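You operate a simulated robot arm through the tools that you are given. There is no shell and no other tool. Be economical: measure what you need, move in short steps, check, and stop when the job is done.

You run a simulated robot arm. Do the job below in one go: nothing can be reset, and whatever is moved stays where it is left.

## Task
Put things in order on the front bench top. At the end: the black bolt stands where the yellow felt block stood; the white canister from the front bench top stands on top of the brown stock carton; the yellow felt block stands where the white canister stood; the yellow dauber is on the blue paint tin; the silver spacer puck from the front bench top stands on top of the grey can; whatever was shut is shut again. Leave all else as you found it, and nothing knocked over.

Only the result counts: the job must be done as asked and must still hold three seconds after the hand-in. Knocking over, shifting, dropping, spilling or breaking anything else fails it.

## Robot
A 6-joint arm with a two-finger parallel gripper, fixed in place. Base frame: the origin is at the foot of the arm, x ahead of it, y to its left, z up; the work surface is at about z = 900. Units: mm, degrees, N and s.
With the tool pointing down near the work surface it reaches from about 360 to 760 mm from the base axis. Its first joint turns from -66.0 to 66.0 degrees. Payload 2.45 kg.
The tool frame sits at the grasp point between the pads (the TCP): z along the fingers, y along the line on which they close. The tips reach 24 mm beyond it. Largest opening 68 mm; finger width 17, thickness 10; the body of the gripper, 40 by 70 mm, starts 41 mm behind the TCP.
Orientation is told as [roll, pitch, yaw] about the base's x, y, z axes, in that order, counted from this pose: with the fingers straight down and closing along the base's y, the tool's x points along the base's -x, its y along +y and its z along -z.

## Interface
- The arm moves only by the tool nudge_tool. Its argument "deltas" is text: rows parted by semicolons, each of 7 numbers parted by spaces: the shift along the base's x, y, z in mm, then the turn, a rotation vector about the base's x, y, z in rad, then the closure, from 0 (fully open) to 1 (shut). In form: tx ty tz ax ay az fingers; .... A call has 1 to 10 rows; each row is the pose to reach, as a shift and turn from the pose commanded when the call began. Each row takes 0.2 s and may step no farther than 50 mm and 8.6 degrees from the row before; otherwise, or with a gripper value out of range, the whole call is refused. Where a pose cannot be reached the arm comes as near as it can. A force on the tool above 40 N (or 10 N above the force at the start of the call, whichever is more), or a blocked arm, ends the call early, and 0.2 s more pass. Each finger travels about 108 mm/s and halts on what it meets, pressing with about 22 N; the grip force reading is that of the motor and also rises with nothing between the fingers. The clock runs only during rows and for 0.2 s after the last one: add rows that repeat a pose to give the fingers time. The reply holds the time, the measured pose of the TCP, the force on the tool along the base axes, the opening and the grip force, in the units named above and with some noise, with the torque about the TCP (base axes, N m) and any sound that the robot's microphone picked up.
- Cameras (640 x 400 px; columns grow to the right, rows downward): "scene" is fixed at [175, 427.3, 1454.2]; the picture's right is [-0.69, -0.72, 0.00], its down [-0.49, 0.47, -0.73] and it looks along [0.53, -0.51, -0.68] (base axes); focal length 214 px, centre (320, 200). "wrist" rides on the gripper at [84, 11, -75] in the tool frame; the picture's right is [-0.13, 0.99, 0.00], its down [-0.60, -0.08, -0.79] and it looks along [-0.79, -0.10, 0.61] (tool axes); focal length 251 px, centre (320, 200). There is no depth. A picture from a camera that has moved, and an enlarged one, comes with that camera's place and axes in the base frame and with its lens. The place of the scene camera against the robot may be out by one fixed shift of up to 12 mm in any direction.
- camera(camera): a new picture of that camera. It takes no simulated time.
- inspect(camera, box): a new picture of the part [left, top, right, bottom] of that camera's present view, enlarged. It takes no simulated time.
- finish_job(): hands the job in; it is judged then, once.

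Go step by step. Nothing tells you positions but the pictures and the camera data: compare them with the known pose of the tool, close in by small moves and look again before you grip or let go. The budget is 120 turns and 68 pictures, counting those below and the enlarged ones. Unless the task says otherwise, let go and move clear before handing in, and close with one line.

The tools are called after "Request:" as a command line: name --argument value ..., lists and objects as JSON in quotes. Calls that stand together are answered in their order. nudge_tool: Moves the arm, as the interface text tells. Its arguments: {"type":"object","properties":{"deltas":{"type":"string"}},"required":["deltas"]} The other tools are called the same way: camera (camera) takes a picture; inspect (camera, box) takes an enlarged picture of a part of a camera's view; finish_job () hands the job in.

At the start:

```text
time_s: 0.0
tool_pos: [498.9, -60.5, 1315.3]
tcp_rot: [-0.1, -0.1, -0.1]
force: [0.2, 0.0, 0.4]
moment: [-0.01, 0.01, 0.0]
gripper_width: 68.0
grip_force: 0.0
```

scene: 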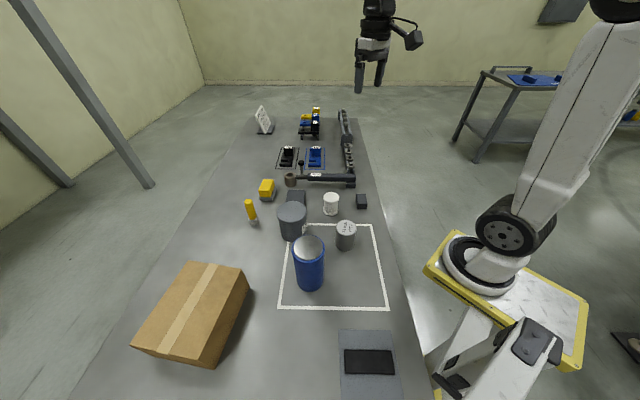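
wrist: 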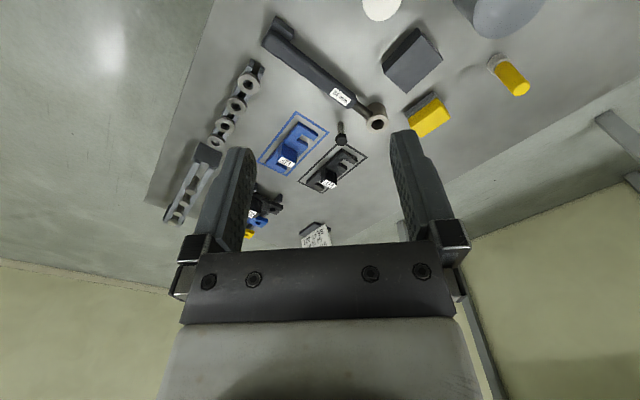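

I see a bench with a carton, blue tin, grey can(s), a white canister, a yellow block, a dauber and more. I will enlarge the main area to tell them apart.

Request:
inspect --camera "scene" --box '[230, 170, 390, 270]'

Request:
inspect --camera "scene" --box '[240, 95, 368, 175]'

Request:
inspect --camera "scene" --box '[130, 230, 450, 400]'

Request:
inspect --camera "wrist" --box '[240, 0, 560, 200]'

```text
4.00 times, centred on (310, 220) of scene
camera zoom: at [175.0, 427.3, 1454.2], right [-0.69, -0.72, 0.0], down [-0.49, 0.47, -0.73], along [0.53, -0.51, -0.68], focal length 858 px, centre (360, 120)
```

zoom: 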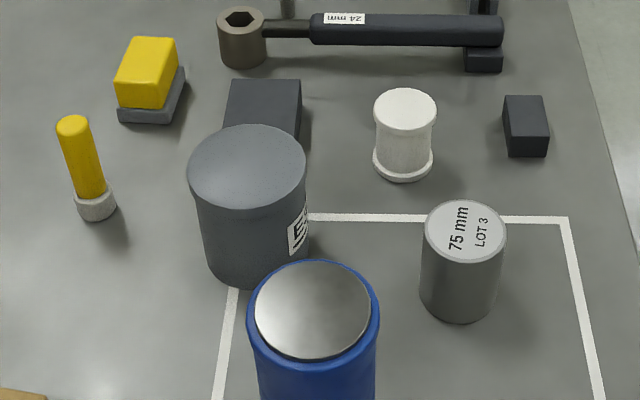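

```text
5.00 times, centred on (304, 135) of scene
camera zoom: at [175.0, 427.3, 1454.2], right [-0.69, -0.72, 0.0], down [-0.49, 0.47, -0.73], along [0.53, -0.51, -0.68], focal length 1072 px, centre (400, 525)
```

zoom: 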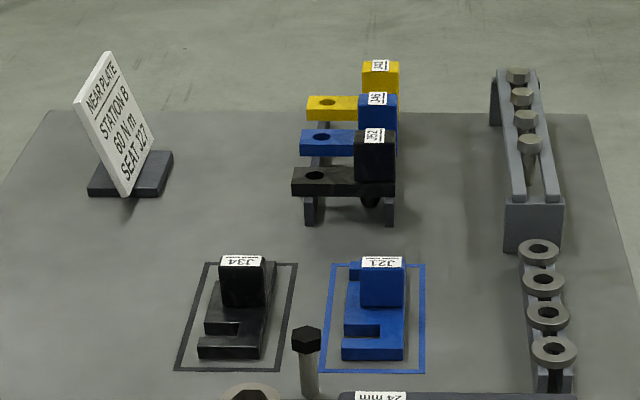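

```text
2.00 times, centred on (290, 315) of scene
camera zoom: at [175.0, 427.3, 1454.2], right [-0.69, -0.72, 0.0], down [-0.49, 0.47, -0.73], along [0.53, -0.51, -0.68], focal length 429 px, centre (380, -30)
```

zoom: 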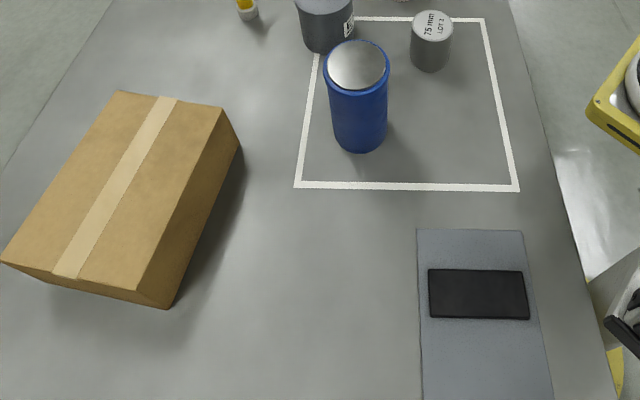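

```text
2.00 times, centred on (400, 100) of wrist
camera zoom: at [414.7, -50.1, 1389.5], right [0.13, 0.99, 0.0], down [0.6, -0.08, 0.79], along [0.79, -0.1, -0.61], focal length 503 px, centre (160, 400)
```

zoom: 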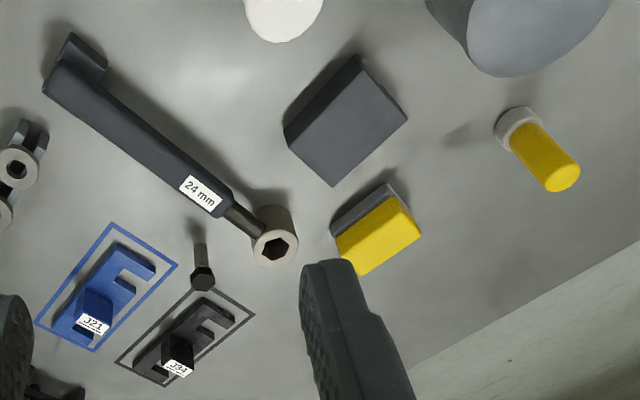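

The likely layout in mm is: white canister near (537, 25), silver 75 mm puck near (406, 100), grey can near (549, 183), blue tin near (390, 255), carton top near (486, 490) at z about 1000. The far pieces are the felt block, bolt and dauber. I'll move in to look with the wrist camera.

Request:
nudge_tool --deltas "-4 18 -39 0 0 0 0; -8 36 -78 0 0 0 0; -11 54 -117 0 0 0 0; -15 72 -156 0 0 0 0; -19 90 -195 0 0 0 0"

Request:
camera --camera "wrist"

Request:
inspect --camera "wrist" --box '[160, 0, 480, 200]'

```text
time_s: 1.2
tool_pos: [480.5, 30.2, 1120.6]
tcp_rot: [-0.1, -0.3, -0.1]
force: [0.1, 0.9, 0.4]
moment: [0.0, 0.02, 0.0]
gripper_width: 68.1
grip_force: 0.0
```

```text
61 pictures are left
camera wrist: at [395.0, 40.9, 1194.9], right [0.13, 0.99, 0.0], down [0.6, -0.08, 0.8], along [0.79, -0.1, -0.61], focal length 251 px, centre (320, 200)
```

wrist: 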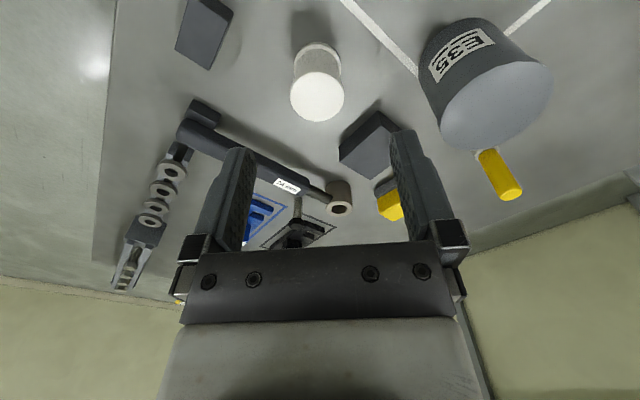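

```text
2.00 times, centred on (320, 100) of wrist
camera zoom: at [395.0, 40.9, 1194.9], right [0.13, 0.99, 0.0], down [0.6, -0.08, 0.8], along [0.79, -0.1, -0.61], focal length 503 px, centre (320, 400)
```

zoom: 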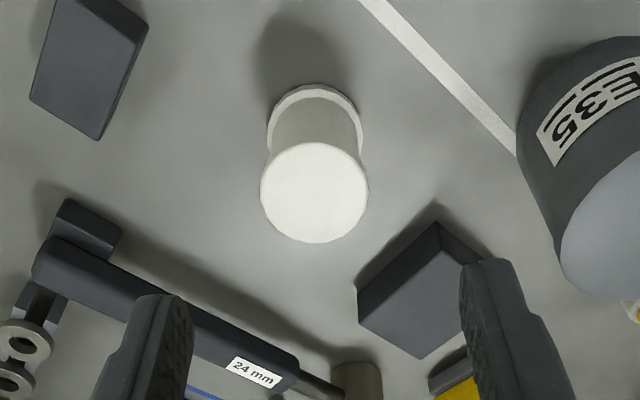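

The wrist view puts the canister at about (526, 22), so the scene camera reads about 12 mm too far in x. I'll go above it and check.

Request:
nudge_tool --deltas "15 -3 -35 0 0 0 0; 30 -6 -70 0 0 0 0; 45.5 -8 -105 0 0 0 0"

Request:
camera --camera "wrist"

Request:
camera --camera "scene"

```text
time_s: 2.0
tool_pos: [524.3, 22.5, 1015.6]
tcp_rot: [-0.1, -0.2, -0.1]
force: [0.1, 0.5, 0.5]
moment: [-0.01, -0.01, 0.05]
gripper_width: 68.0
grip_force: 0.1
```

```text
59 pictures are left
camera wrist: at [441.0, 32.6, 1090.2], right [0.13, 0.99, 0.0], down [0.6, -0.08, 0.8], along [0.79, -0.1, -0.61], focal length 251 px, centre (320, 200)
```

wrist: 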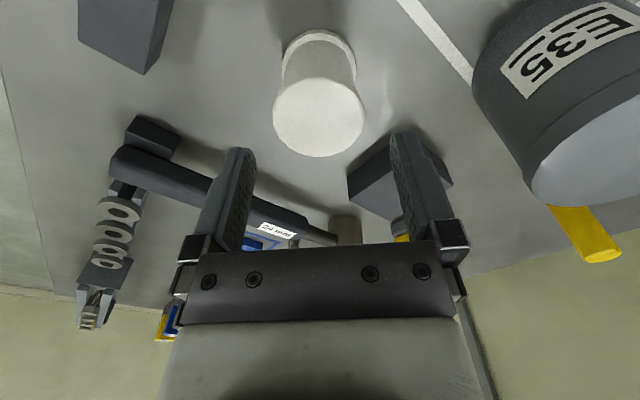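

```text
58 pictures are left
```

scene: 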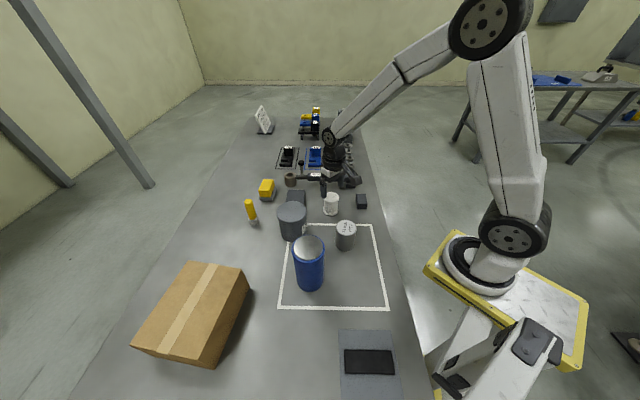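

The canister is centred under the gripper at (523.5, 22). I'll go down and grip its waist.

Request:
nudge_tool --deltas "0 0 -40 0 0 0 0; -0.5 -0.5 -79 0 0 0 0; -0.5 -0.5 -79 0 0 0 0.7; -0.5 -0.5 -79 0 0 0 0.7; -0.5 -0.5 -79 0 0 0 0.7"

Request:
camera --camera "wrist"

```text
time_s: 3.2
tool_pos: [523.4, 21.7, 934.7]
tcp_rot: [0.0, -0.3, -0.1]
force: [0.6, 0.1, 1.4]
moment: [0.05, 0.0, 0.03]
gripper_width: 52.0
grip_force: 22.3
```

```text
57 pictures are left
camera wrist: at [439.2, 30.8, 1010.1], right [0.13, 0.99, 0.0], down [0.6, -0.08, 0.79], along [0.79, -0.1, -0.61], focal length 251 px, centre (320, 200)
```

wrist: 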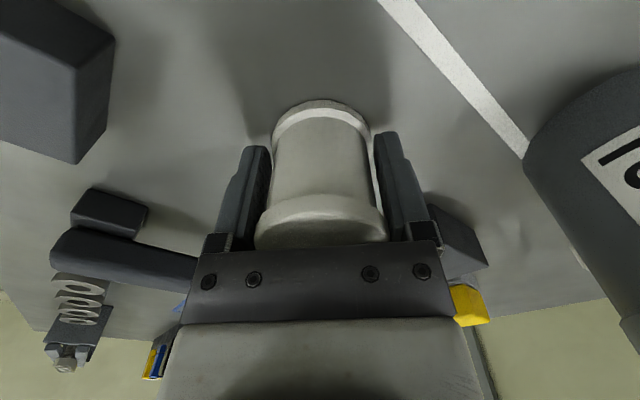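

The canister is held at 52 mm. I'll lift it straight up, then swing over to the carton.

Request:
nudge_tool --deltas "0 0 15 0 0 0 0.7; 0 0 60 0 0 0 0.7; 0 0 105 0 0 0 0.7; 0 0 150 0 0 0 0.7; 0 0 195 0 0 0 0.7; 0 0 215 0 0 0 0.7"

Request:
nudge_tool --deltas "-5 45 0 0 0 0 0.7; -10 90 0 0 0 0 0.7; -15 135 0 0 0 0 0.7; -20 180 0 0 0 0 0.7; -25 225 0 0 0 0 0.7; -30 270 0 0 0 0 0.7; -35 315 0 0 0 0 0.7; -40 360 0 0 0 0 0.7; -45 405 0 0 0 0 0.7; -49 450 0 0 0 0 0.7"

Request:
camera --camera "wrist"

Request:
camera --camera "scene"

```text
time_s: 4.6
tool_pos: [524.6, 20.6, 1150.3]
tcp_rot: [0.0, -0.1, -0.2]
force: [0.0, -1.2, -0.9]
moment: [-0.01, 0.02, -0.03]
gripper_width: 52.1
grip_force: 21.8
```

```text
time_s: 6.8
tool_pos: [475.8, 471.3, 1147.6]
tcp_rot: [-0.1, -0.1, -0.2]
force: [1.2, 0.3, -1.1]
moment: [-0.02, 0.0, -0.03]
gripper_width: 52.0
grip_force: 22.0
```

```text
56 pictures are left
camera wrist: at [391.5, 481.2, 1222.8], right [0.13, 0.99, 0.0], down [0.6, -0.08, 0.79], along [0.79, -0.11, -0.61], focal length 251 px, centre (320, 200)
```

wrist: 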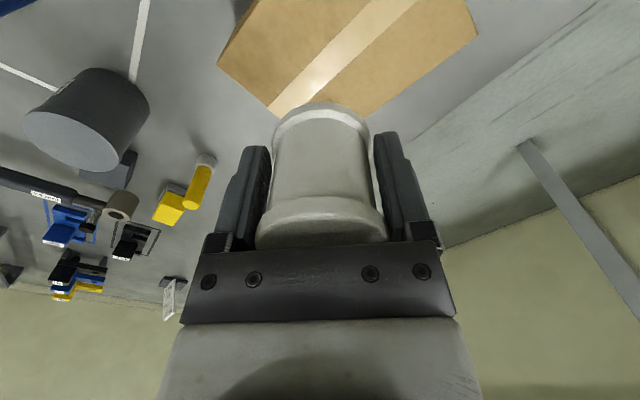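

```text
55 pictures are left
```

scene: 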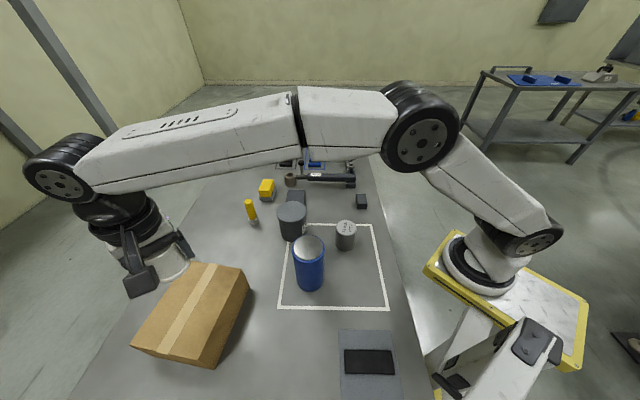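

The carton top is centred at about (479, 486). I'll shift over and come down to just above it.

Request:
nudge_tool --deltas "2 13 -40 0 0 0 0.7; 2 13 -75 0 0 0 0.7; 2 13 -100 0 0 0 0.7; 2 13 -100 0 0 0 0.7"

Request:
inspect --camera "scene" --box '[100, 220, 300, 380]'

```text
time_s: 7.8
tool_pos: [478.8, 484.4, 1049.5]
tcp_rot: [-0.1, -0.2, -0.1]
force: [0.1, 0.0, -0.8]
moment: [-0.02, 0.0, -0.01]
gripper_width: 51.7
grip_force: 22.1
```

```text
2.50 times, centred on (200, 300) of scene
camera zoom: at [175.0, 427.3, 1454.2], right [-0.69, -0.72, 0.0], down [-0.49, 0.47, -0.73], along [0.53, -0.51, -0.68], focal length 536 px, centre (620, -50)
```

zoom: 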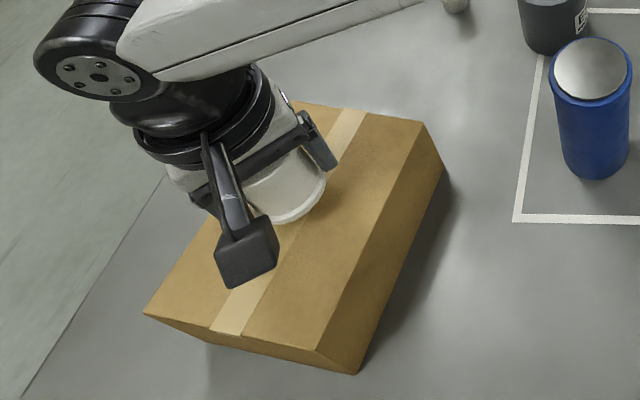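

Well centred over the carton. I'll lower in small steps and watch the force.

Request:
nudge_tool --deltas "0 0 -3 0 0 0 0.7; 0 0 -6 0 0 0 0.7; 0 0 -8 0 0 0 0.7; 0 0 -10 0 0 0 0.7; 0 0 -11 0 0 0 0.7; 0 0 -12 0 0 0 0.7"

```text
time_s: 9.2
tool_pos: [478.7, 485.1, 1038.7]
tcp_rot: [0.0, 0.0, -0.1]
force: [-0.1, 0.7, -1.0]
moment: [0.0, 0.01, -0.01]
gripper_width: 52.0
grip_force: 21.8
```

Request:
nudge_tool --deltas "0 0 -1 0 0 0 0.7; 0 0 -2 0 0 0 0.7; 0 0 -3 0 0 0 0.7"

```text
time_s: 10.0
tool_pos: [478.6, 484.5, 1034.4]
tcp_rot: [-0.1, -0.1, -0.1]
force: [-0.1, -0.9, -1.2]
moment: [-0.02, 0.03, 0.01]
gripper_width: 51.9
grip_force: 21.3
```

Request:
nudge_tool --deltas "0 0 -1 0 0 0 0.7; 0 0 -2 0 0 0 0.7"

Request:
inspect --camera "scene" --box '[140, 240, 220, 300]'

```text
time_s: 10.6
tool_pos: [478.6, 484.6, 1034.0]
tcp_rot: [0.0, -0.3, -0.1]
force: [0.8, -0.5, -0.8]
moment: [0.01, 0.01, 0.0]
gripper_width: 52.0
grip_force: 22.1
```

```text
6.67 times, centred on (180, 270) of scene
camera zoom: at [175.0, 427.3, 1454.2], right [-0.69, -0.72, 0.0], down [-0.49, 0.47, -0.73], along [0.53, -0.51, -0.68], focal length 1430 px, centre (1253, -267)
```

zoom: 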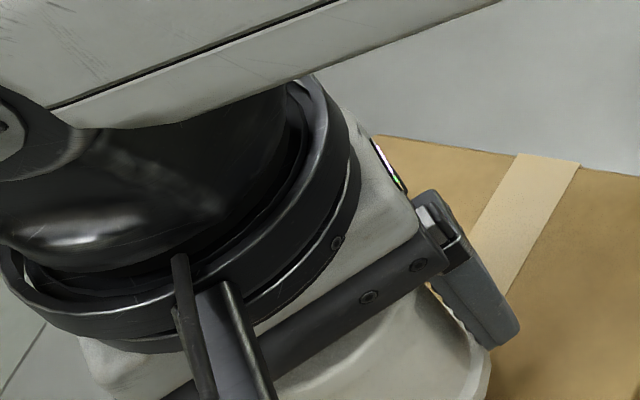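

No contact shows yet, so I'll keep lowering gently.

Request:
nudge_tool --deltas "0 0 -1 0 0 0 0.7; 0 0 -2 0 0 0 0.7"

Request:
nudge_tool --deltas "0 0 -1 0 0 0 0.7; 0 0 -2 0 0 0 0.7"

```text
time_s: 11.2
tool_pos: [477.9, 485.6, 1031.4]
tcp_rot: [-0.1, -0.2, -0.1]
force: [0.0, 0.3, -1.7]
moment: [0.03, -0.01, 0.0]
gripper_width: 52.2
grip_force: 22.5
```

```text
time_s: 11.8
tool_pos: [478.2, 482.8, 1028.9]
tcp_rot: [-0.1, 0.0, 0.0]
force: [0.6, 0.0, 0.1]
moment: [-0.04, 0.01, 0.02]
gripper_width: 51.9
grip_force: 21.9
```

Request:
nudge_tool --deltas "0 0 -1 0 0 0 0.7; 0 0 -1 0 0 0 0.7"

Request:
inspect --camera "scene" --box '[150, 260, 230, 310]'

```text
time_s: 12.4
tool_pos: [480.1, 486.1, 1028.1]
tcp_rot: [-0.1, -0.2, -0.1]
force: [-0.2, 0.3, -0.1]
moment: [-0.01, 0.01, 0.0]
gripper_width: 52.0
grip_force: 21.6
```

```text
8.00 times, centred on (190, 285) of scene
camera zoom: at [175.0, 427.3, 1454.2], right [-0.69, -0.72, 0.0], down [-0.49, 0.47, -0.73], along [0.53, -0.51, -0.68], focal length 1716 px, centre (1360, -480)
```

zoom: 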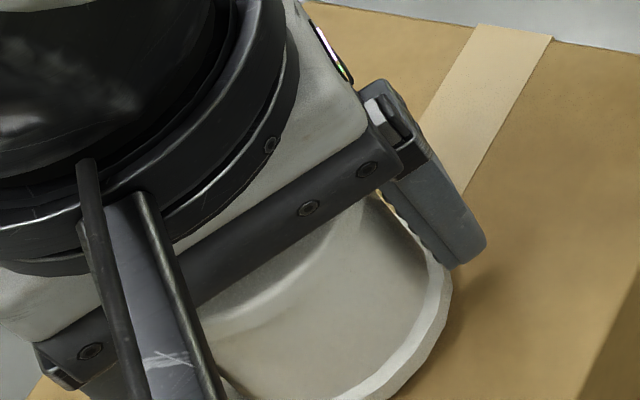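

Request:
nudge_tool --deltas "0 0 -1 0 0 0 0.7; 0 0 -2 0 0 0 0.7; 0 0 -2 0 0 0 0.7"

```text
time_s: 13.2
tool_pos: [478.8, 484.9, 1025.0]
tcp_rot: [-0.1, -0.1, -0.1]
force: [-0.8, -0.1, -0.4]
moment: [-0.05, -0.01, 0.01]
gripper_width: 52.0
grip_force: 22.0
```

Request:
nudge_tool --deltas "0 0 -1 0 0 0 0.7; 0 0 -2 0 0 0 0.7; 0 0 -2 0 0 0 0.7"

Request:
nudge_tool --deltas "0 0 -1 0 0 0 0.7; 0 0 -2 0 0 0 0.7; 0 0 -2 0 0 0 0.7"

```text
time_s: 14.0
tool_pos: [478.8, 483.6, 1024.3]
tcp_rot: [0.0, -0.2, -0.1]
force: [-0.2, -1.4, 5.7]
moment: [0.02, 0.1, -0.02]
gripper_width: 52.0
grip_force: 21.7
```

```text
time_s: 14.8
tool_pos: [478.2, 483.9, 1025.1]
tcp_rot: [0.0, -0.3, 0.0]
force: [-1.6, -5.4, 20.7]
moment: [-0.15, -0.03, 0.1]
gripper_width: 52.2
grip_force: 22.0
```

Contact came at a TCP height of about 1024.5, so the carton top is near 990. I'll ease off the pressure, open and rise.

Request:
nudge_tool --deltas "0 0 2 0 0 0 0.7; 0 0 3 0 0 0 0.7; 0 0 3 0 0 0 0.4; 0 0 3 0 0 0 0; 0 0 3 0 0 0 0; 0 0 3 0 0 0 0; 0 0 40 0 0 0 0; 0 0 85 0 0 0 0; 0 0 125 0 0 0 0"

Request:
camera --camera "scene"

```text
time_s: 16.8
tool_pos: [477.2, 485.1, 1148.4]
tcp_rot: [-0.1, -0.1, -0.1]
force: [1.0, -0.4, 0.4]
moment: [0.02, 0.0, -0.01]
gripper_width: 68.1
grip_force: 0.1
```

```text
51 pictures are left
```

scene: 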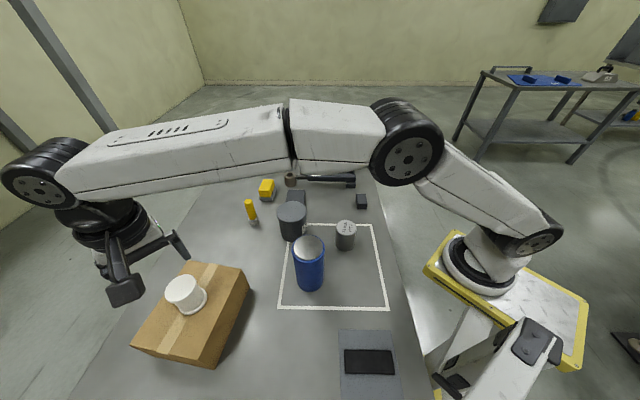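

The canister stands on the carton. Next I'll look at the dauber and felt block.

Request:
nudge_tool --deltas "20 -38 0 0 0 0 0; 40 -76 0 0 0 0 0; 60 -114 0 0 0 0 0; 80 -152 0 0 0 0 0; 100 -190 0 0 0 0 0; 115 -230 0 0 0 0 0"

Request:
camera --camera "wrist"

```text
time_s: 18.2
tool_pos: [594.0, 254.5, 1148.1]
tcp_rot: [-0.1, -0.1, 0.0]
force: [-0.3, 0.3, -0.7]
moment: [-0.01, -0.03, 0.0]
gripper_width: 68.0
grip_force: 0.1
```

```text
50 pictures are left
camera wrist: at [509.1, 264.5, 1222.8], right [0.13, 0.99, 0.0], down [0.6, -0.08, 0.79], along [0.79, -0.1, -0.61], focal length 251 px, centre (320, 200)
```

wrist: 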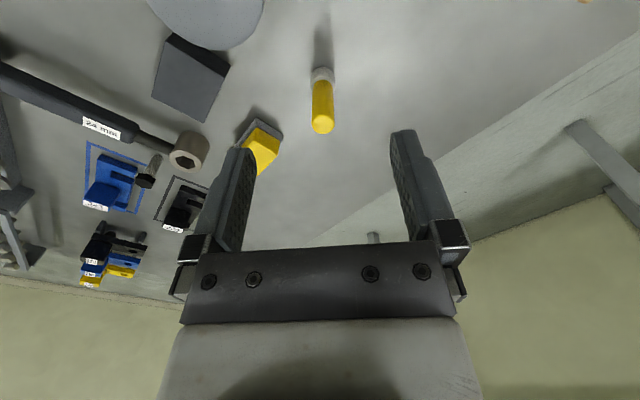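

The dauber is at about (669, 249). I'll move above it and look again.

Request:
nudge_tool --deltas "25 -2 -35 0 0 0 0; 50 -4 -70 0 0 0 0; 75 -5.5 -103 0 0 0 0; 75 -5.5 -103 0 0 0 0"

Request:
camera --camera "wrist"

```text
time_s: 19.2
tool_pos: [668.1, 251.3, 1044.3]
tcp_rot: [-0.1, -0.2, 0.0]
force: [0.0, 0.0, -0.1]
moment: [0.02, -0.02, -0.02]
gripper_width: 68.0
grip_force: 0.0
```

```text
49 pictures are left
camera wrist: at [584.0, 261.1, 1118.8], right [0.13, 0.99, 0.0], down [0.6, -0.08, 0.8], along [0.79, -0.1, -0.61], focal length 251 px, centre (320, 200)
```

wrist: 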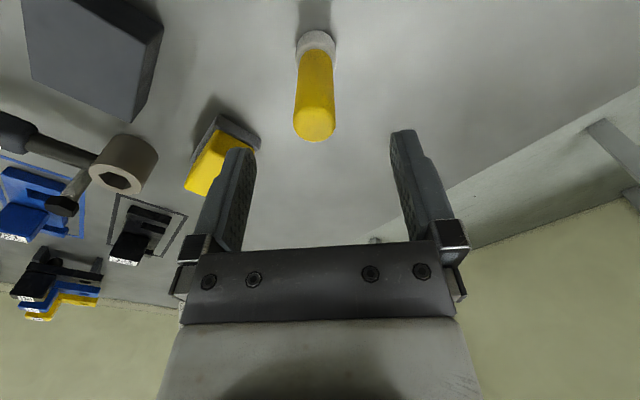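

Request:
nudge_tool --deltas "1 -2.5 -40 0 0 0 0; 1 -2.5 -80 0 0 0 0; 1 -2.5 -80 0 0 0 0.9; 1 -2.5 -80 0 0 0 0.9; 1 -2.5 -80 0 0 0 0.9"

Request:
camera --camera "wrist"

```text
time_s: 20.4
tool_pos: [670.8, 248.5, 963.2]
tcp_rot: [-0.2, -0.1, -0.1]
force: [-0.8, -0.3, -0.2]
moment: [-0.01, -0.01, 0.0]
gripper_width: 23.9
grip_force: 22.1
```

```text
48 pictures are left
camera wrist: at [585.4, 257.7, 1038.0], right [0.13, 0.99, 0.0], down [0.6, -0.08, 0.79], along [0.79, -0.1, -0.61], focal length 251 px, centre (320, 200)
```

wrist: 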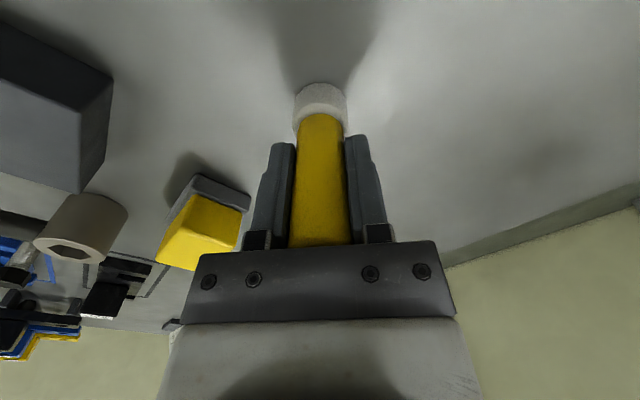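

Gripped at 24 mm. I'll lift and carry it to the blue tin.

Request:
nudge_tool --deltas "0 0 10 0 0 0 0.9; 0 0 50 0 0 0 0.9; 0 0 100 0 0 0 0.9; 0 0 150 0 0 0 0.9; 0 0 200 0 0 0 0.9; 0 0 240 0 0 0 0.9"

Request:
nudge_tool --deltas "-45 1 0 0 0 0 0.9; -90 1 0 0 0 0 0.9; -135 2 0 0 0 0 0.9; -180 2 0 0 0 0 0.9; -225 3 0 0 0 0 0.9; -265 3 0 0 0 0 0.9; -292 4 0 0 0 0 0.9; -292 4 0 0 0 0 0.9"

Request:
camera --camera "wrist"

Request:
camera --camera "scene"

```text
time_s: 21.8
tool_pos: [669.3, 248.7, 1205.8]
tcp_rot: [-0.1, -0.1, -0.1]
force: [-0.4, -0.2, -0.4]
moment: [-0.02, 0.02, -0.01]
gripper_width: 24.0
grip_force: 22.0
```

```text
time_s: 23.6
tool_pos: [377.6, 250.6, 1203.6]
tcp_rot: [-0.1, 0.0, 0.0]
force: [0.1, 0.4, -0.4]
moment: [0.0, 0.01, -0.01]
gripper_width: 23.7
grip_force: 22.1
```

```text
47 pictures are left
camera wrist: at [293.1, 260.5, 1278.6], right [0.13, 0.99, 0.0], down [0.6, -0.08, 0.79], along [0.79, -0.1, -0.61], focal length 251 px, centre (320, 200)
```

wrist: 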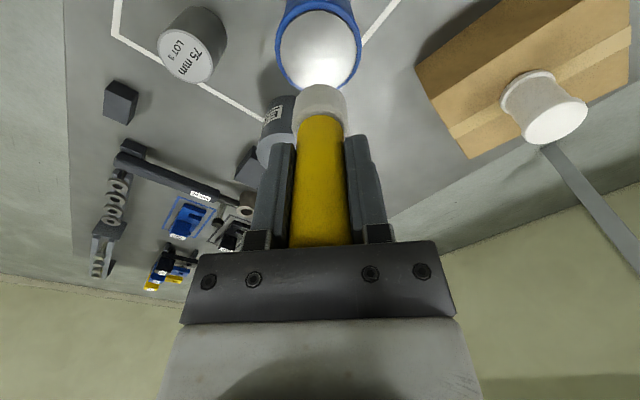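

```text
46 pictures are left
```

scene: 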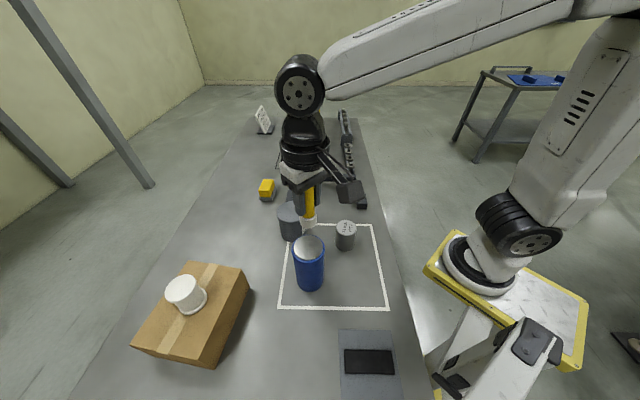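

Request:
nudge_tool --deltas "2 -1.5 -35 0 0 0 0.9; 2 -1.5 -60 0 0 0 0.9; 2 -1.5 -75 0 0 0 0.9; 2 -1.5 -75 0 0 0 0.9"

Request:
inspect --camera "scene" --box '[260, 180, 380, 300]'

Request:
camera --camera "wrist"

```text
time_s: 24.6
tool_pos: [380.4, 248.8, 1128.8]
tcp_rot: [-0.1, -0.1, 0.0]
force: [-0.5, -0.2, -1.3]
moment: [0.01, -0.03, 0.01]
gripper_width: 23.6
grip_force: 22.1
```

```text
3.33 times, centred on (320, 240) of scene
camera zoom: at [175.0, 427.3, 1454.2], right [-0.69, -0.72, 0.0], down [-0.49, 0.47, -0.73], along [0.53, -0.51, -0.68], focal length 715 px, centre (320, 67)
```

zoom: 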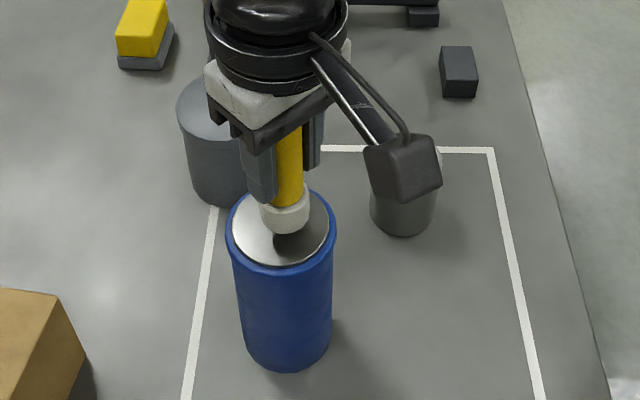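

```text
44 pictures are left
camera wrist: at [295.4, 258.7, 1204.2], right [0.13, 0.99, 0.0], down [0.6, -0.08, 0.79], along [0.79, -0.1, -0.61], focal length 251 px, centre (320, 200)
```

wrist: 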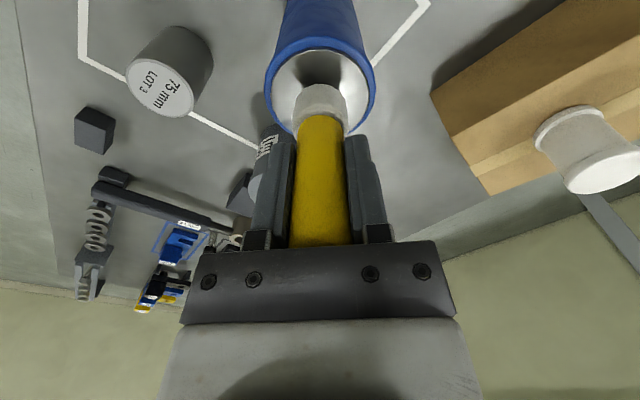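

Aligned over the lid. I'll lower until it touches.

Request:
nudge_tool --deltas "0 0 -3 0 0 0 0.9; 0 0 -6 0 0 0 0.9; 0 0 -8 0 0 0 0.9; 0 0 -10 0 0 0 0.9; 0 0 -10 0 0 0 0.9"

Request:
nudge_tool --deltas "0 0 -1 0 0 0 0.9; 0 0 -2 0 0 0 0.9; 0 0 -3 0 0 0 0.9; 0 0 -3 0 0 0 0.9"

```text
time_s: 25.8
tool_pos: [379.3, 250.5, 1118.4]
tcp_rot: [-0.2, 0.0, -0.1]
force: [0.4, 0.1, -0.8]
moment: [0.0, -0.04, 0.0]
gripper_width: 23.9
grip_force: 22.0
```

```text
time_s: 26.8
tool_pos: [380.1, 249.0, 1115.9]
tcp_rot: [-0.1, 0.0, -0.1]
force: [0.4, 0.0, 0.3]
moment: [0.01, -0.01, 0.02]
gripper_width: 23.6
grip_force: 21.9
```

Request:
nudge_tool --deltas "0 0 -1 0 0 0 0.9; 0 0 -2 0 0 0 0.9; 0 0 -2 0 0 0 0.9"

Request:
nudge_tool --deltas "0 0 -1 0 0 0 0.9; 0 0 -2 0 0 0 0.9; 0 0 -2 0 0 0 0.9"

```text
time_s: 27.6
tool_pos: [379.9, 248.9, 1113.4]
tcp_rot: [0.1, -0.1, 0.0]
force: [-0.2, -0.1, -0.6]
moment: [-0.02, -0.01, 0.03]
gripper_width: 23.6
grip_force: 22.2
```

```text
time_s: 28.4
tool_pos: [379.4, 248.8, 1113.1]
tcp_rot: [0.0, -0.2, -0.1]
force: [0.2, -1.5, 1.5]
moment: [-0.06, -0.03, -0.03]
gripper_width: 24.0
grip_force: 21.8
```

Request:
nudge_tool --deltas "0 0 -1 0 0 0 0.9; 0 0 -1 0 0 0 0.9"

```text
time_s: 29.0
tool_pos: [379.1, 250.2, 1112.2]
tcp_rot: [-0.1, -0.2, -0.1]
force: [-1.7, -0.2, 16.4]
moment: [-0.01, 0.11, 0.02]
gripper_width: 23.9
grip_force: 21.8
```

Contact confirmed. I'll ease up 1 mm, open and rise.

Request:
nudge_tool --deltas "0 0 1 0 0 0 0.9; 0 0 1 0 0 0 0.6; 0 0 1 0 0 0 0.3; 0 0 1 0 0 0 0; 0 0 1 0 0 0 0; 0 0 40 0 0 0 0; 0 0 85 0 0 0 0; 0 0 120 0 0 0 0"

Request:
inspect --camera "scene" --box '[230, 180, 390, 300]'

Request:
camera --camera "wrist"

```text
time_s: 30.8
tool_pos: [380.2, 246.6, 1232.8]
tcp_rot: [-0.1, -0.1, -0.1]
force: [-0.6, 0.4, 0.4]
moment: [0.03, -0.02, 0.01]
gripper_width: 67.9
grip_force: 0.0
```

```text
3.33 times, centred on (310, 240) of scene
camera zoom: at [175.0, 427.3, 1454.2], right [-0.69, -0.72, 0.0], down [-0.49, 0.47, -0.73], along [0.53, -0.51, -0.68], focal length 715 px, centre (353, 67)
```

zoom: 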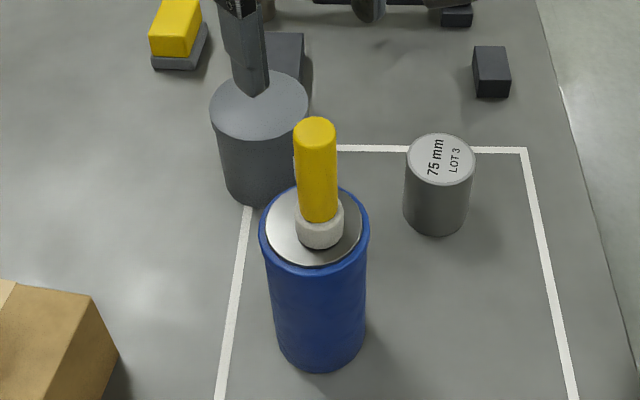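

```text
42 pictures are left
camera wrist: at [296.4, 256.6, 1307.1], right [0.13, 0.99, 0.0], down [0.6, -0.08, 0.79], along [0.79, -0.1, -0.61], focal length 251 px, centre (320, 200)
```

wrist: 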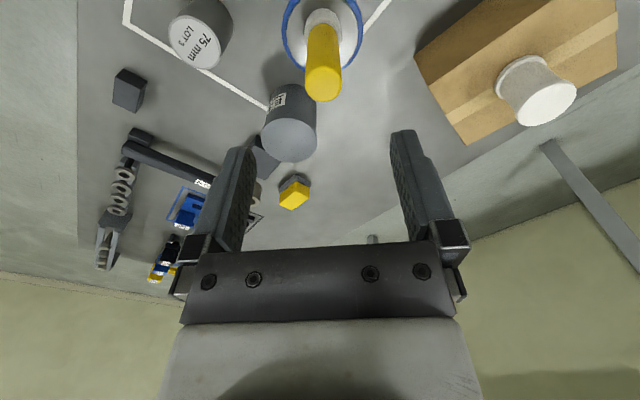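

The dauber stands on the tin. Next is the silver puck at about (397, 97).

Request:
nudge_tool --deltas "4 -48 0 0 0 0 0; 8 -96 -10 0 0 0 0; 12 -140 -40 0 0 0 0; 16 -150 -85 0 0 0 0; 16 -150 -130 0 0 0 0; 16 -150 -160 0 0 0 0; 16 -150 -160 0 0 0 0"

Request:
camera --camera "wrist"

```text
refused: row 3 steps farther than a row can; nothing moved
```

```text
41 pictures are left
camera wrist: at [296.4, 256.6, 1307.1], right [0.13, 0.99, 0.0], down [0.6, -0.08, 0.79], along [0.79, -0.1, -0.61], focal length 251 px, centre (320, 200)
```

wrist: 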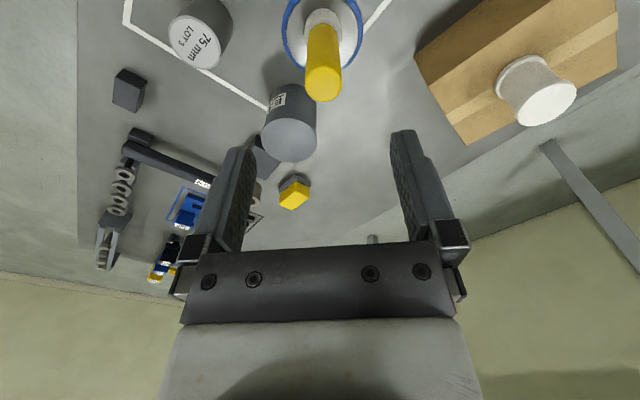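

One row was too long, so I'll resend with shorter steps.

Request:
nudge_tool --deltas "4 -45 0 0 0 0 0; 8 -90 0 0 0 0 0; 12 -135 -5 0 0 0 0; 16 -150 -45 0 0 0 0; 16 -150 -90 0 0 0 0; 16 -150 -135 0 0 0 0; 16 -150 -160 0 0 0 0; 16 -150 -160 0 0 0 0"

Request:
camera --camera "wrist"

```text
time_s: 32.6
tool_pos: [397.7, 100.4, 1069.2]
tcp_rot: [-0.1, 0.0, -0.2]
force: [0.0, -0.1, -0.2]
moment: [0.02, 0.05, 0.01]
gripper_width: 67.9
grip_force: 0.0
```

```text
40 pictures are left
camera wrist: at [312.5, 110.5, 1144.6], right [0.13, 0.99, 0.0], down [0.6, -0.08, 0.79], along [0.79, -0.1, -0.61], focal length 251 px, centre (320, 200)
```

wrist: 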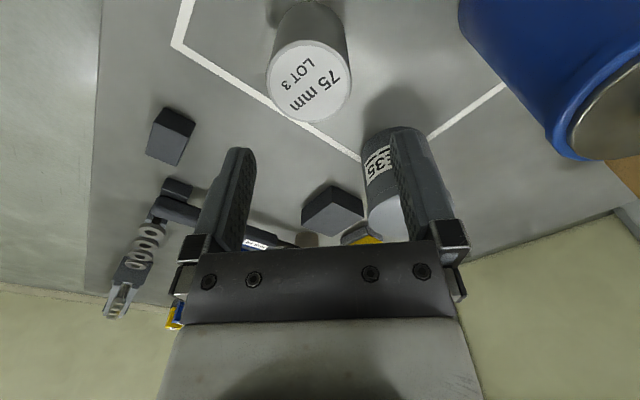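

Request:
nudge_tool --deltas "-1 -6 -30 0 0 0 0; -1 -6 -52 0 0 0 0; -1 -6 -52 0 0 0 0"

Request:
camera --camera "wrist"

```text
time_s: 33.4
tool_pos: [394.8, 94.0, 1018.1]
tcp_rot: [-0.1, -0.2, -0.2]
force: [-0.2, 0.7, -0.1]
moment: [-0.01, 0.02, 0.05]
gripper_width: 68.3
grip_force: 0.2
```

```text
39 pictures are left
camera wrist: at [310.1, 103.4, 1093.5], right [0.13, 0.99, 0.0], down [0.6, -0.08, 0.79], along [0.79, -0.1, -0.61], focal length 251 px, centre (320, 200)
```

wrist: 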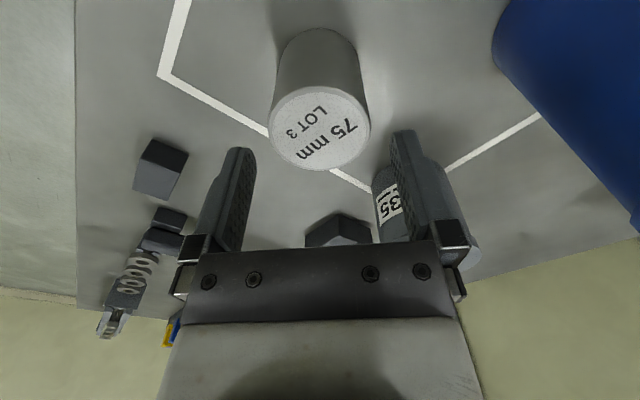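

Request:
nudge_tool --deltas "0 -1 -35 0 0 0 0; 0 -1 -68 0 0 0 0; 0 -1 -68 0 0 0 0.5; 0 -1 -68 0 0 0 0.5; 0 -1 -68 0 0 0 0.5"

Request:
camera --camera "wrist"

```text
time_s: 34.6
tool_pos: [394.2, 93.3, 951.7]
tcp_rot: [-0.1, -0.1, -0.2]
force: [-4.7, -7.8, 19.9]
moment: [0.17, 0.16, 0.06]
gripper_width: 59.6
grip_force: 21.7
```

```text
38 pictures are left
camera wrist: at [310.3, 102.7, 1026.7], right [0.13, 0.99, 0.0], down [0.6, -0.08, 0.79], along [0.79, -0.1, -0.61], focal length 251 px, centre (320, 200)
```

wrist: 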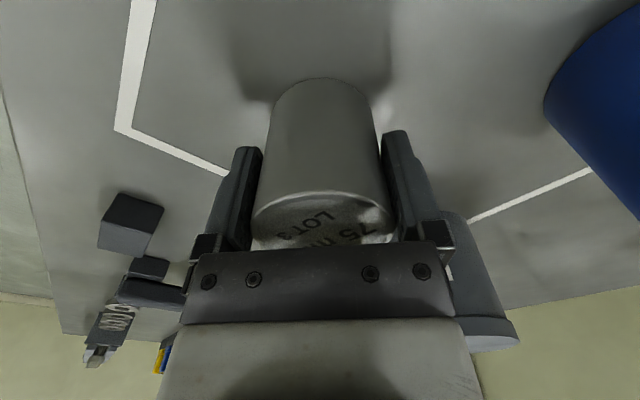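

An upward force of about 20 N suggests the gripper body or a finger is pressing on something. I'll open, rise a little and read the force again.

Request:
nudge_tool --deltas "0 0 0 0 0 0 0; 0 0 0 0 0 0 0; 0 0 6 0 0 0 0; 0 0 6 0 0 0 0"

Request:
camera --camera "wrist"

Request:
inspect --camera "scene" --box '[305, 190, 385, 260]'

```text
time_s: 35.6
tool_pos: [394.7, 92.1, 958.4]
tcp_rot: [-0.1, -0.2, -0.1]
force: [-0.9, 0.0, -1.1]
moment: [0.0, 0.01, 0.0]
gripper_width: 68.1
grip_force: 0.0
```

```text
37 pictures are left
camera wrist: at [310.5, 102.6, 1032.6], right [0.13, 0.99, 0.0], down [0.6, -0.08, 0.79], along [0.79, -0.1, -0.61], focal length 251 px, centre (320, 200)
```

wrist: 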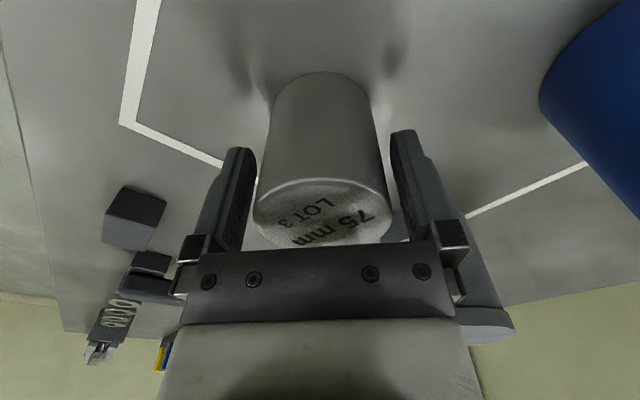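

```text
5.71 times, centred on (345, 225) of scene
camera zoom: at [175.0, 427.3, 1454.2], right [-0.69, -0.72, 0.0], down [-0.49, 0.47, -0.73], along [0.53, -0.51, -0.68], focal length 1226 px, centre (177, 57)
```

zoom: 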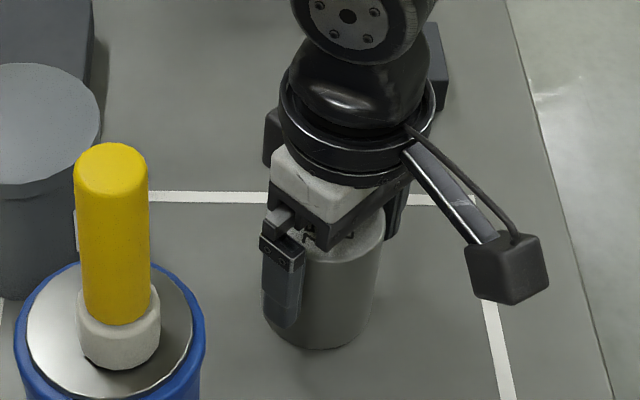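

The geometry puts the puck axis at x of about 402.5, y of about 92.7, top at 975, so my fingers were about 8 mm short in x. I'll shift over and regrip a bit higher.

Request:
nudge_tool --deltas "8 0 0 0 0 0 0; 8 0 0 0 0 0 0; 8 0 0 0 0 0 0.5; 8 0 0 0 0 0 0.5; 8 0 0 0 0 0 0.5"

```text
time_s: 36.8
tool_pos: [402.3, 92.1, 956.4]
tcp_rot: [-0.1, -0.1, -0.1]
force: [-0.2, 0.2, -0.4]
moment: [0.12, 0.08, -0.01]
gripper_width: 59.6
grip_force: 21.8
```

Clean grip now. I'll lift a little first and read the weight.

Request:
nudge_tool --deltas "0 0 4 0 0 0 0.6; 0 0 10 0 0 0 0.6; 0 0 15 0 0 0 0.6; 0 0 15 0 0 0 0.6"

Request:
camera --camera "wrist"

```text
time_s: 37.8
tool_pos: [402.3, 93.4, 973.0]
tcp_rot: [-0.2, -0.1, -0.1]
force: [-0.3, -0.4, -5.7]
moment: [-0.02, 0.0, 0.02]
gripper_width: 60.0
grip_force: 22.1
```

```text
35 pictures are left
camera wrist: at [318.3, 102.7, 1047.6], right [0.13, 0.99, 0.0], down [0.6, -0.08, 0.79], along [0.79, -0.1, -0.61], focal length 251 px, centre (320, 200)
```

wrist: 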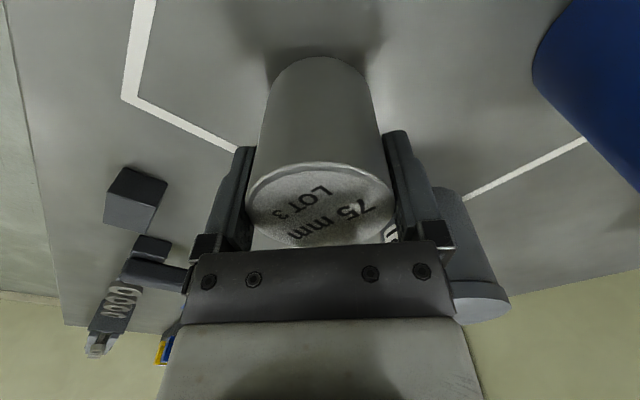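

It weighs about 0.6 kg and isn't slipping. I'll raise it and carry it to the grey can at about (538, 180).

Request:
nudge_tool --deltas "0 0 45 0 0 0 0.6; 0 0 90 0 0 0 0.6; 0 0 135 0 0 0 0.6; 0 0 160 0 0 0 0.6; 30 20 160 0 0 0 0.6; 60 40 160 0 0 0 0.6; 90 58 160 0 0 0 0.6; 115 74 160 0 0 0 0.6; 135.5 87 160 0 0 0 0.6; 135.5 87 160 0 0 0 0.6"

Request:
camera --camera "wrist"

Request:
inspect --camera "scene" --box '[230, 140, 390, 260]'

```text
time_s: 40.0
tool_pos: [539.6, 180.1, 1131.7]
tcp_rot: [-0.1, -0.1, -0.2]
force: [-0.5, -1.3, -5.5]
moment: [-0.05, 0.0, 0.01]
gripper_width: 59.7
grip_force: 21.4
```

```text
34 pictures are left
camera wrist: at [454.5, 189.7, 1206.4], right [0.13, 0.99, 0.0], down [0.6, -0.08, 0.79], along [0.79, -0.1, -0.61], focal length 251 px, centre (320, 200)
```

wrist: 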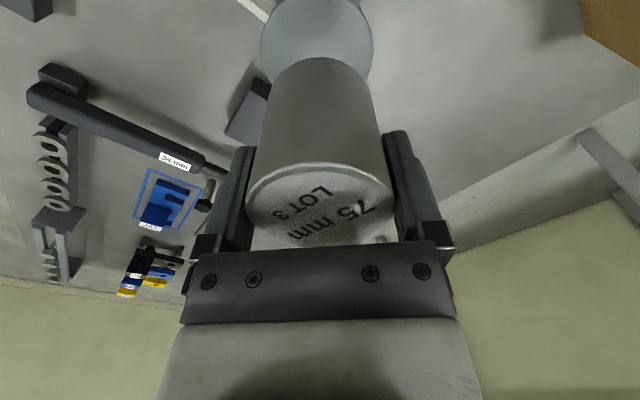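

```text
3.33 times, centred on (310, 200) of scene
camera zoom: at [175.1, 427.3, 1454.2], right [-0.69, -0.72, 0.0], down [-0.49, 0.47, -0.73], along [0.53, -0.51, -0.68], focal length 715 px, centre (353, 200)
```

zoom: 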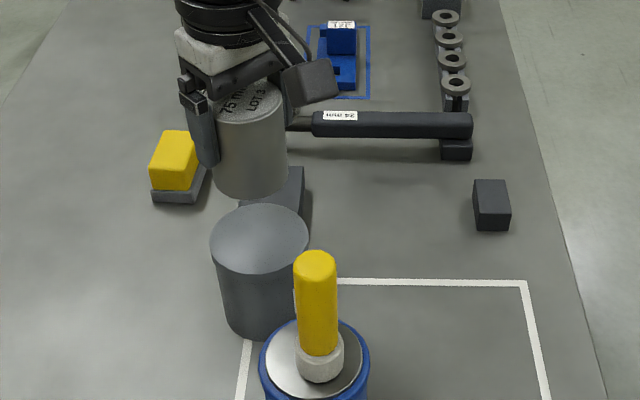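

Request:
nudge_tool --deltas "-1.5 -1 -35 0 0 0 0.6; -1.5 -1 -63 0 0 0 0.6; -1.5 -1 -63 0 0 0 0.6"

Request:
camera --camera "wrist"

Request:
inspect --camera "scene" --box '[250, 160, 350, 260]'

```text
time_s: 40.8
tool_pos: [535.9, 176.6, 1068.0]
tcp_rot: [-0.1, -0.1, 0.0]
force: [-0.1, 0.3, -6.3]
moment: [-0.01, -0.02, 0.02]
gripper_width: 59.8
grip_force: 22.0
```

```text
32 pictures are left
camera wrist: at [451.6, 186.7, 1143.5], right [0.13, 0.99, 0.0], down [0.6, -0.08, 0.79], along [0.79, -0.1, -0.61], focal length 251 px, centre (320, 200)
```

wrist: 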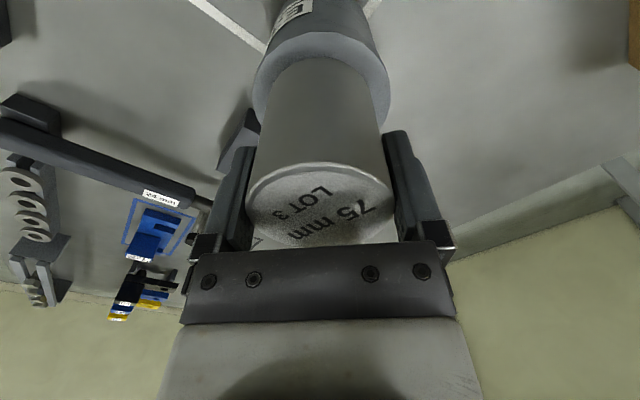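

```text
4.00 times, centred on (300, 210) of scene
camera zoom: at [175.1, 427.3, 1454.2], right [-0.69, -0.72, 0.0], down [-0.49, 0.47, -0.73], along [0.53, -0.51, -0.68], focal length 858 px, centre (400, 160)
```

zoom: 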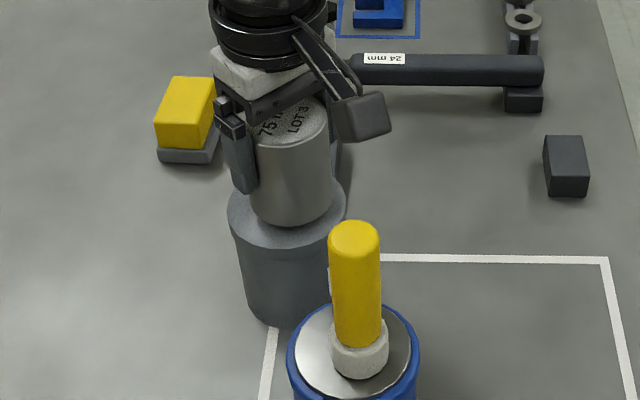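

The near-rim readings from both cameras put the can's axis at about (545, 177.5). I'll shift 8 mm in x and lower toward contact.

Request:
nudge_tool --deltas "4 0 0 0 0 0 0.6; 8 -0.5 0 0 0 0 0.6; 8 -0.5 -4 0 0 0 0.6; 8 -0.5 -6 0 0 0 0.6; 8 -0.5 -6 0 0 0 0.6"

Request:
camera --camera "wrist"

```text
time_s: 42.0
tool_pos: [544.2, 177.2, 1063.2]
tcp_rot: [-0.2, -0.2, -0.1]
force: [0.1, 0.2, -5.2]
moment: [0.02, 0.0, 0.0]
gripper_width: 59.5
grip_force: 22.2
```

```text
30 pictures are left
camera wrist: at [459.4, 187.5, 1138.0], right [0.13, 0.99, 0.0], down [0.6, -0.08, 0.79], along [0.79, -0.1, -0.61], focal length 251 px, centre (320, 200)
```

wrist: 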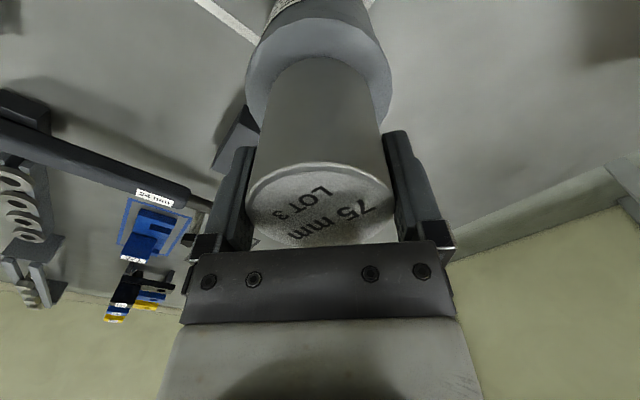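

Request:
nudge_tool --deltas "0 0 -2 0 0 0 0.6; 0 0 -4 0 0 0 0.6; 0 0 -5 0 0 0 0.6; 0 0 -5 0 0 0 0.6"

Request:
nudge_tool --deltas "0 0 -1 0 0 0 0.6; 0 0 -2 0 0 0 0.6; 0 0 -2 0 0 0 0.6"

```text
time_s: 43.0
tool_pos: [544.6, 177.9, 1058.0]
tcp_rot: [-0.1, -0.1, 0.0]
force: [-0.3, 0.9, -4.5]
moment: [0.06, -0.02, -0.04]
gripper_width: 59.7
grip_force: 22.3
```

```text
time_s: 43.8
tool_pos: [545.4, 177.3, 1056.5]
tcp_rot: [-0.1, -0.3, 0.0]
force: [-2.6, 0.2, 0.1]
moment: [0.12, 0.24, 0.05]
gripper_width: 59.6
grip_force: 21.6
```

Request:
nudge_tool --deltas "0 0 -1 0 0 0 0.6; 0 0 -1 0 0 0 0.6"

```text
time_s: 44.4
tool_pos: [544.8, 177.6, 1056.3]
tcp_rot: [-0.1, -0.3, -0.1]
force: [-4.6, -1.9, 14.6]
moment: [0.0, 0.62, 0.01]
gripper_width: 59.5
grip_force: 22.1
```

Seated on the can. I'll ease off, release and rise.

Request:
nudge_tool --deltas "0 0 1 0 0 0 0.6; 0 0 1 0 0 0 0.2; 0 0 1 0 0 0 0; 0 0 1 0 0 0 0; 0 0 30 0 0 0 0; 0 0 70 0 0 0 0; 0 0 100 0 0 0 0"

Request:
camera --camera "scene"

```text
time_s: 46.0
tool_pos: [546.7, 179.6, 1155.7]
tcp_rot: [-0.2, -0.1, -0.1]
force: [0.9, -0.3, -0.4]
moment: [0.04, -0.01, -0.02]
gripper_width: 67.8
grip_force: 0.0
```

```text
29 pictures are left
```

scene: 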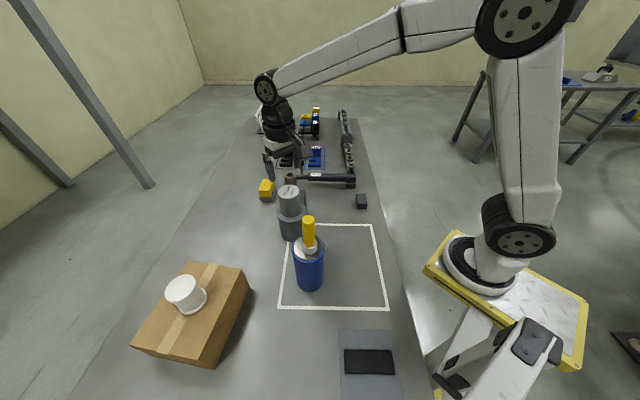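

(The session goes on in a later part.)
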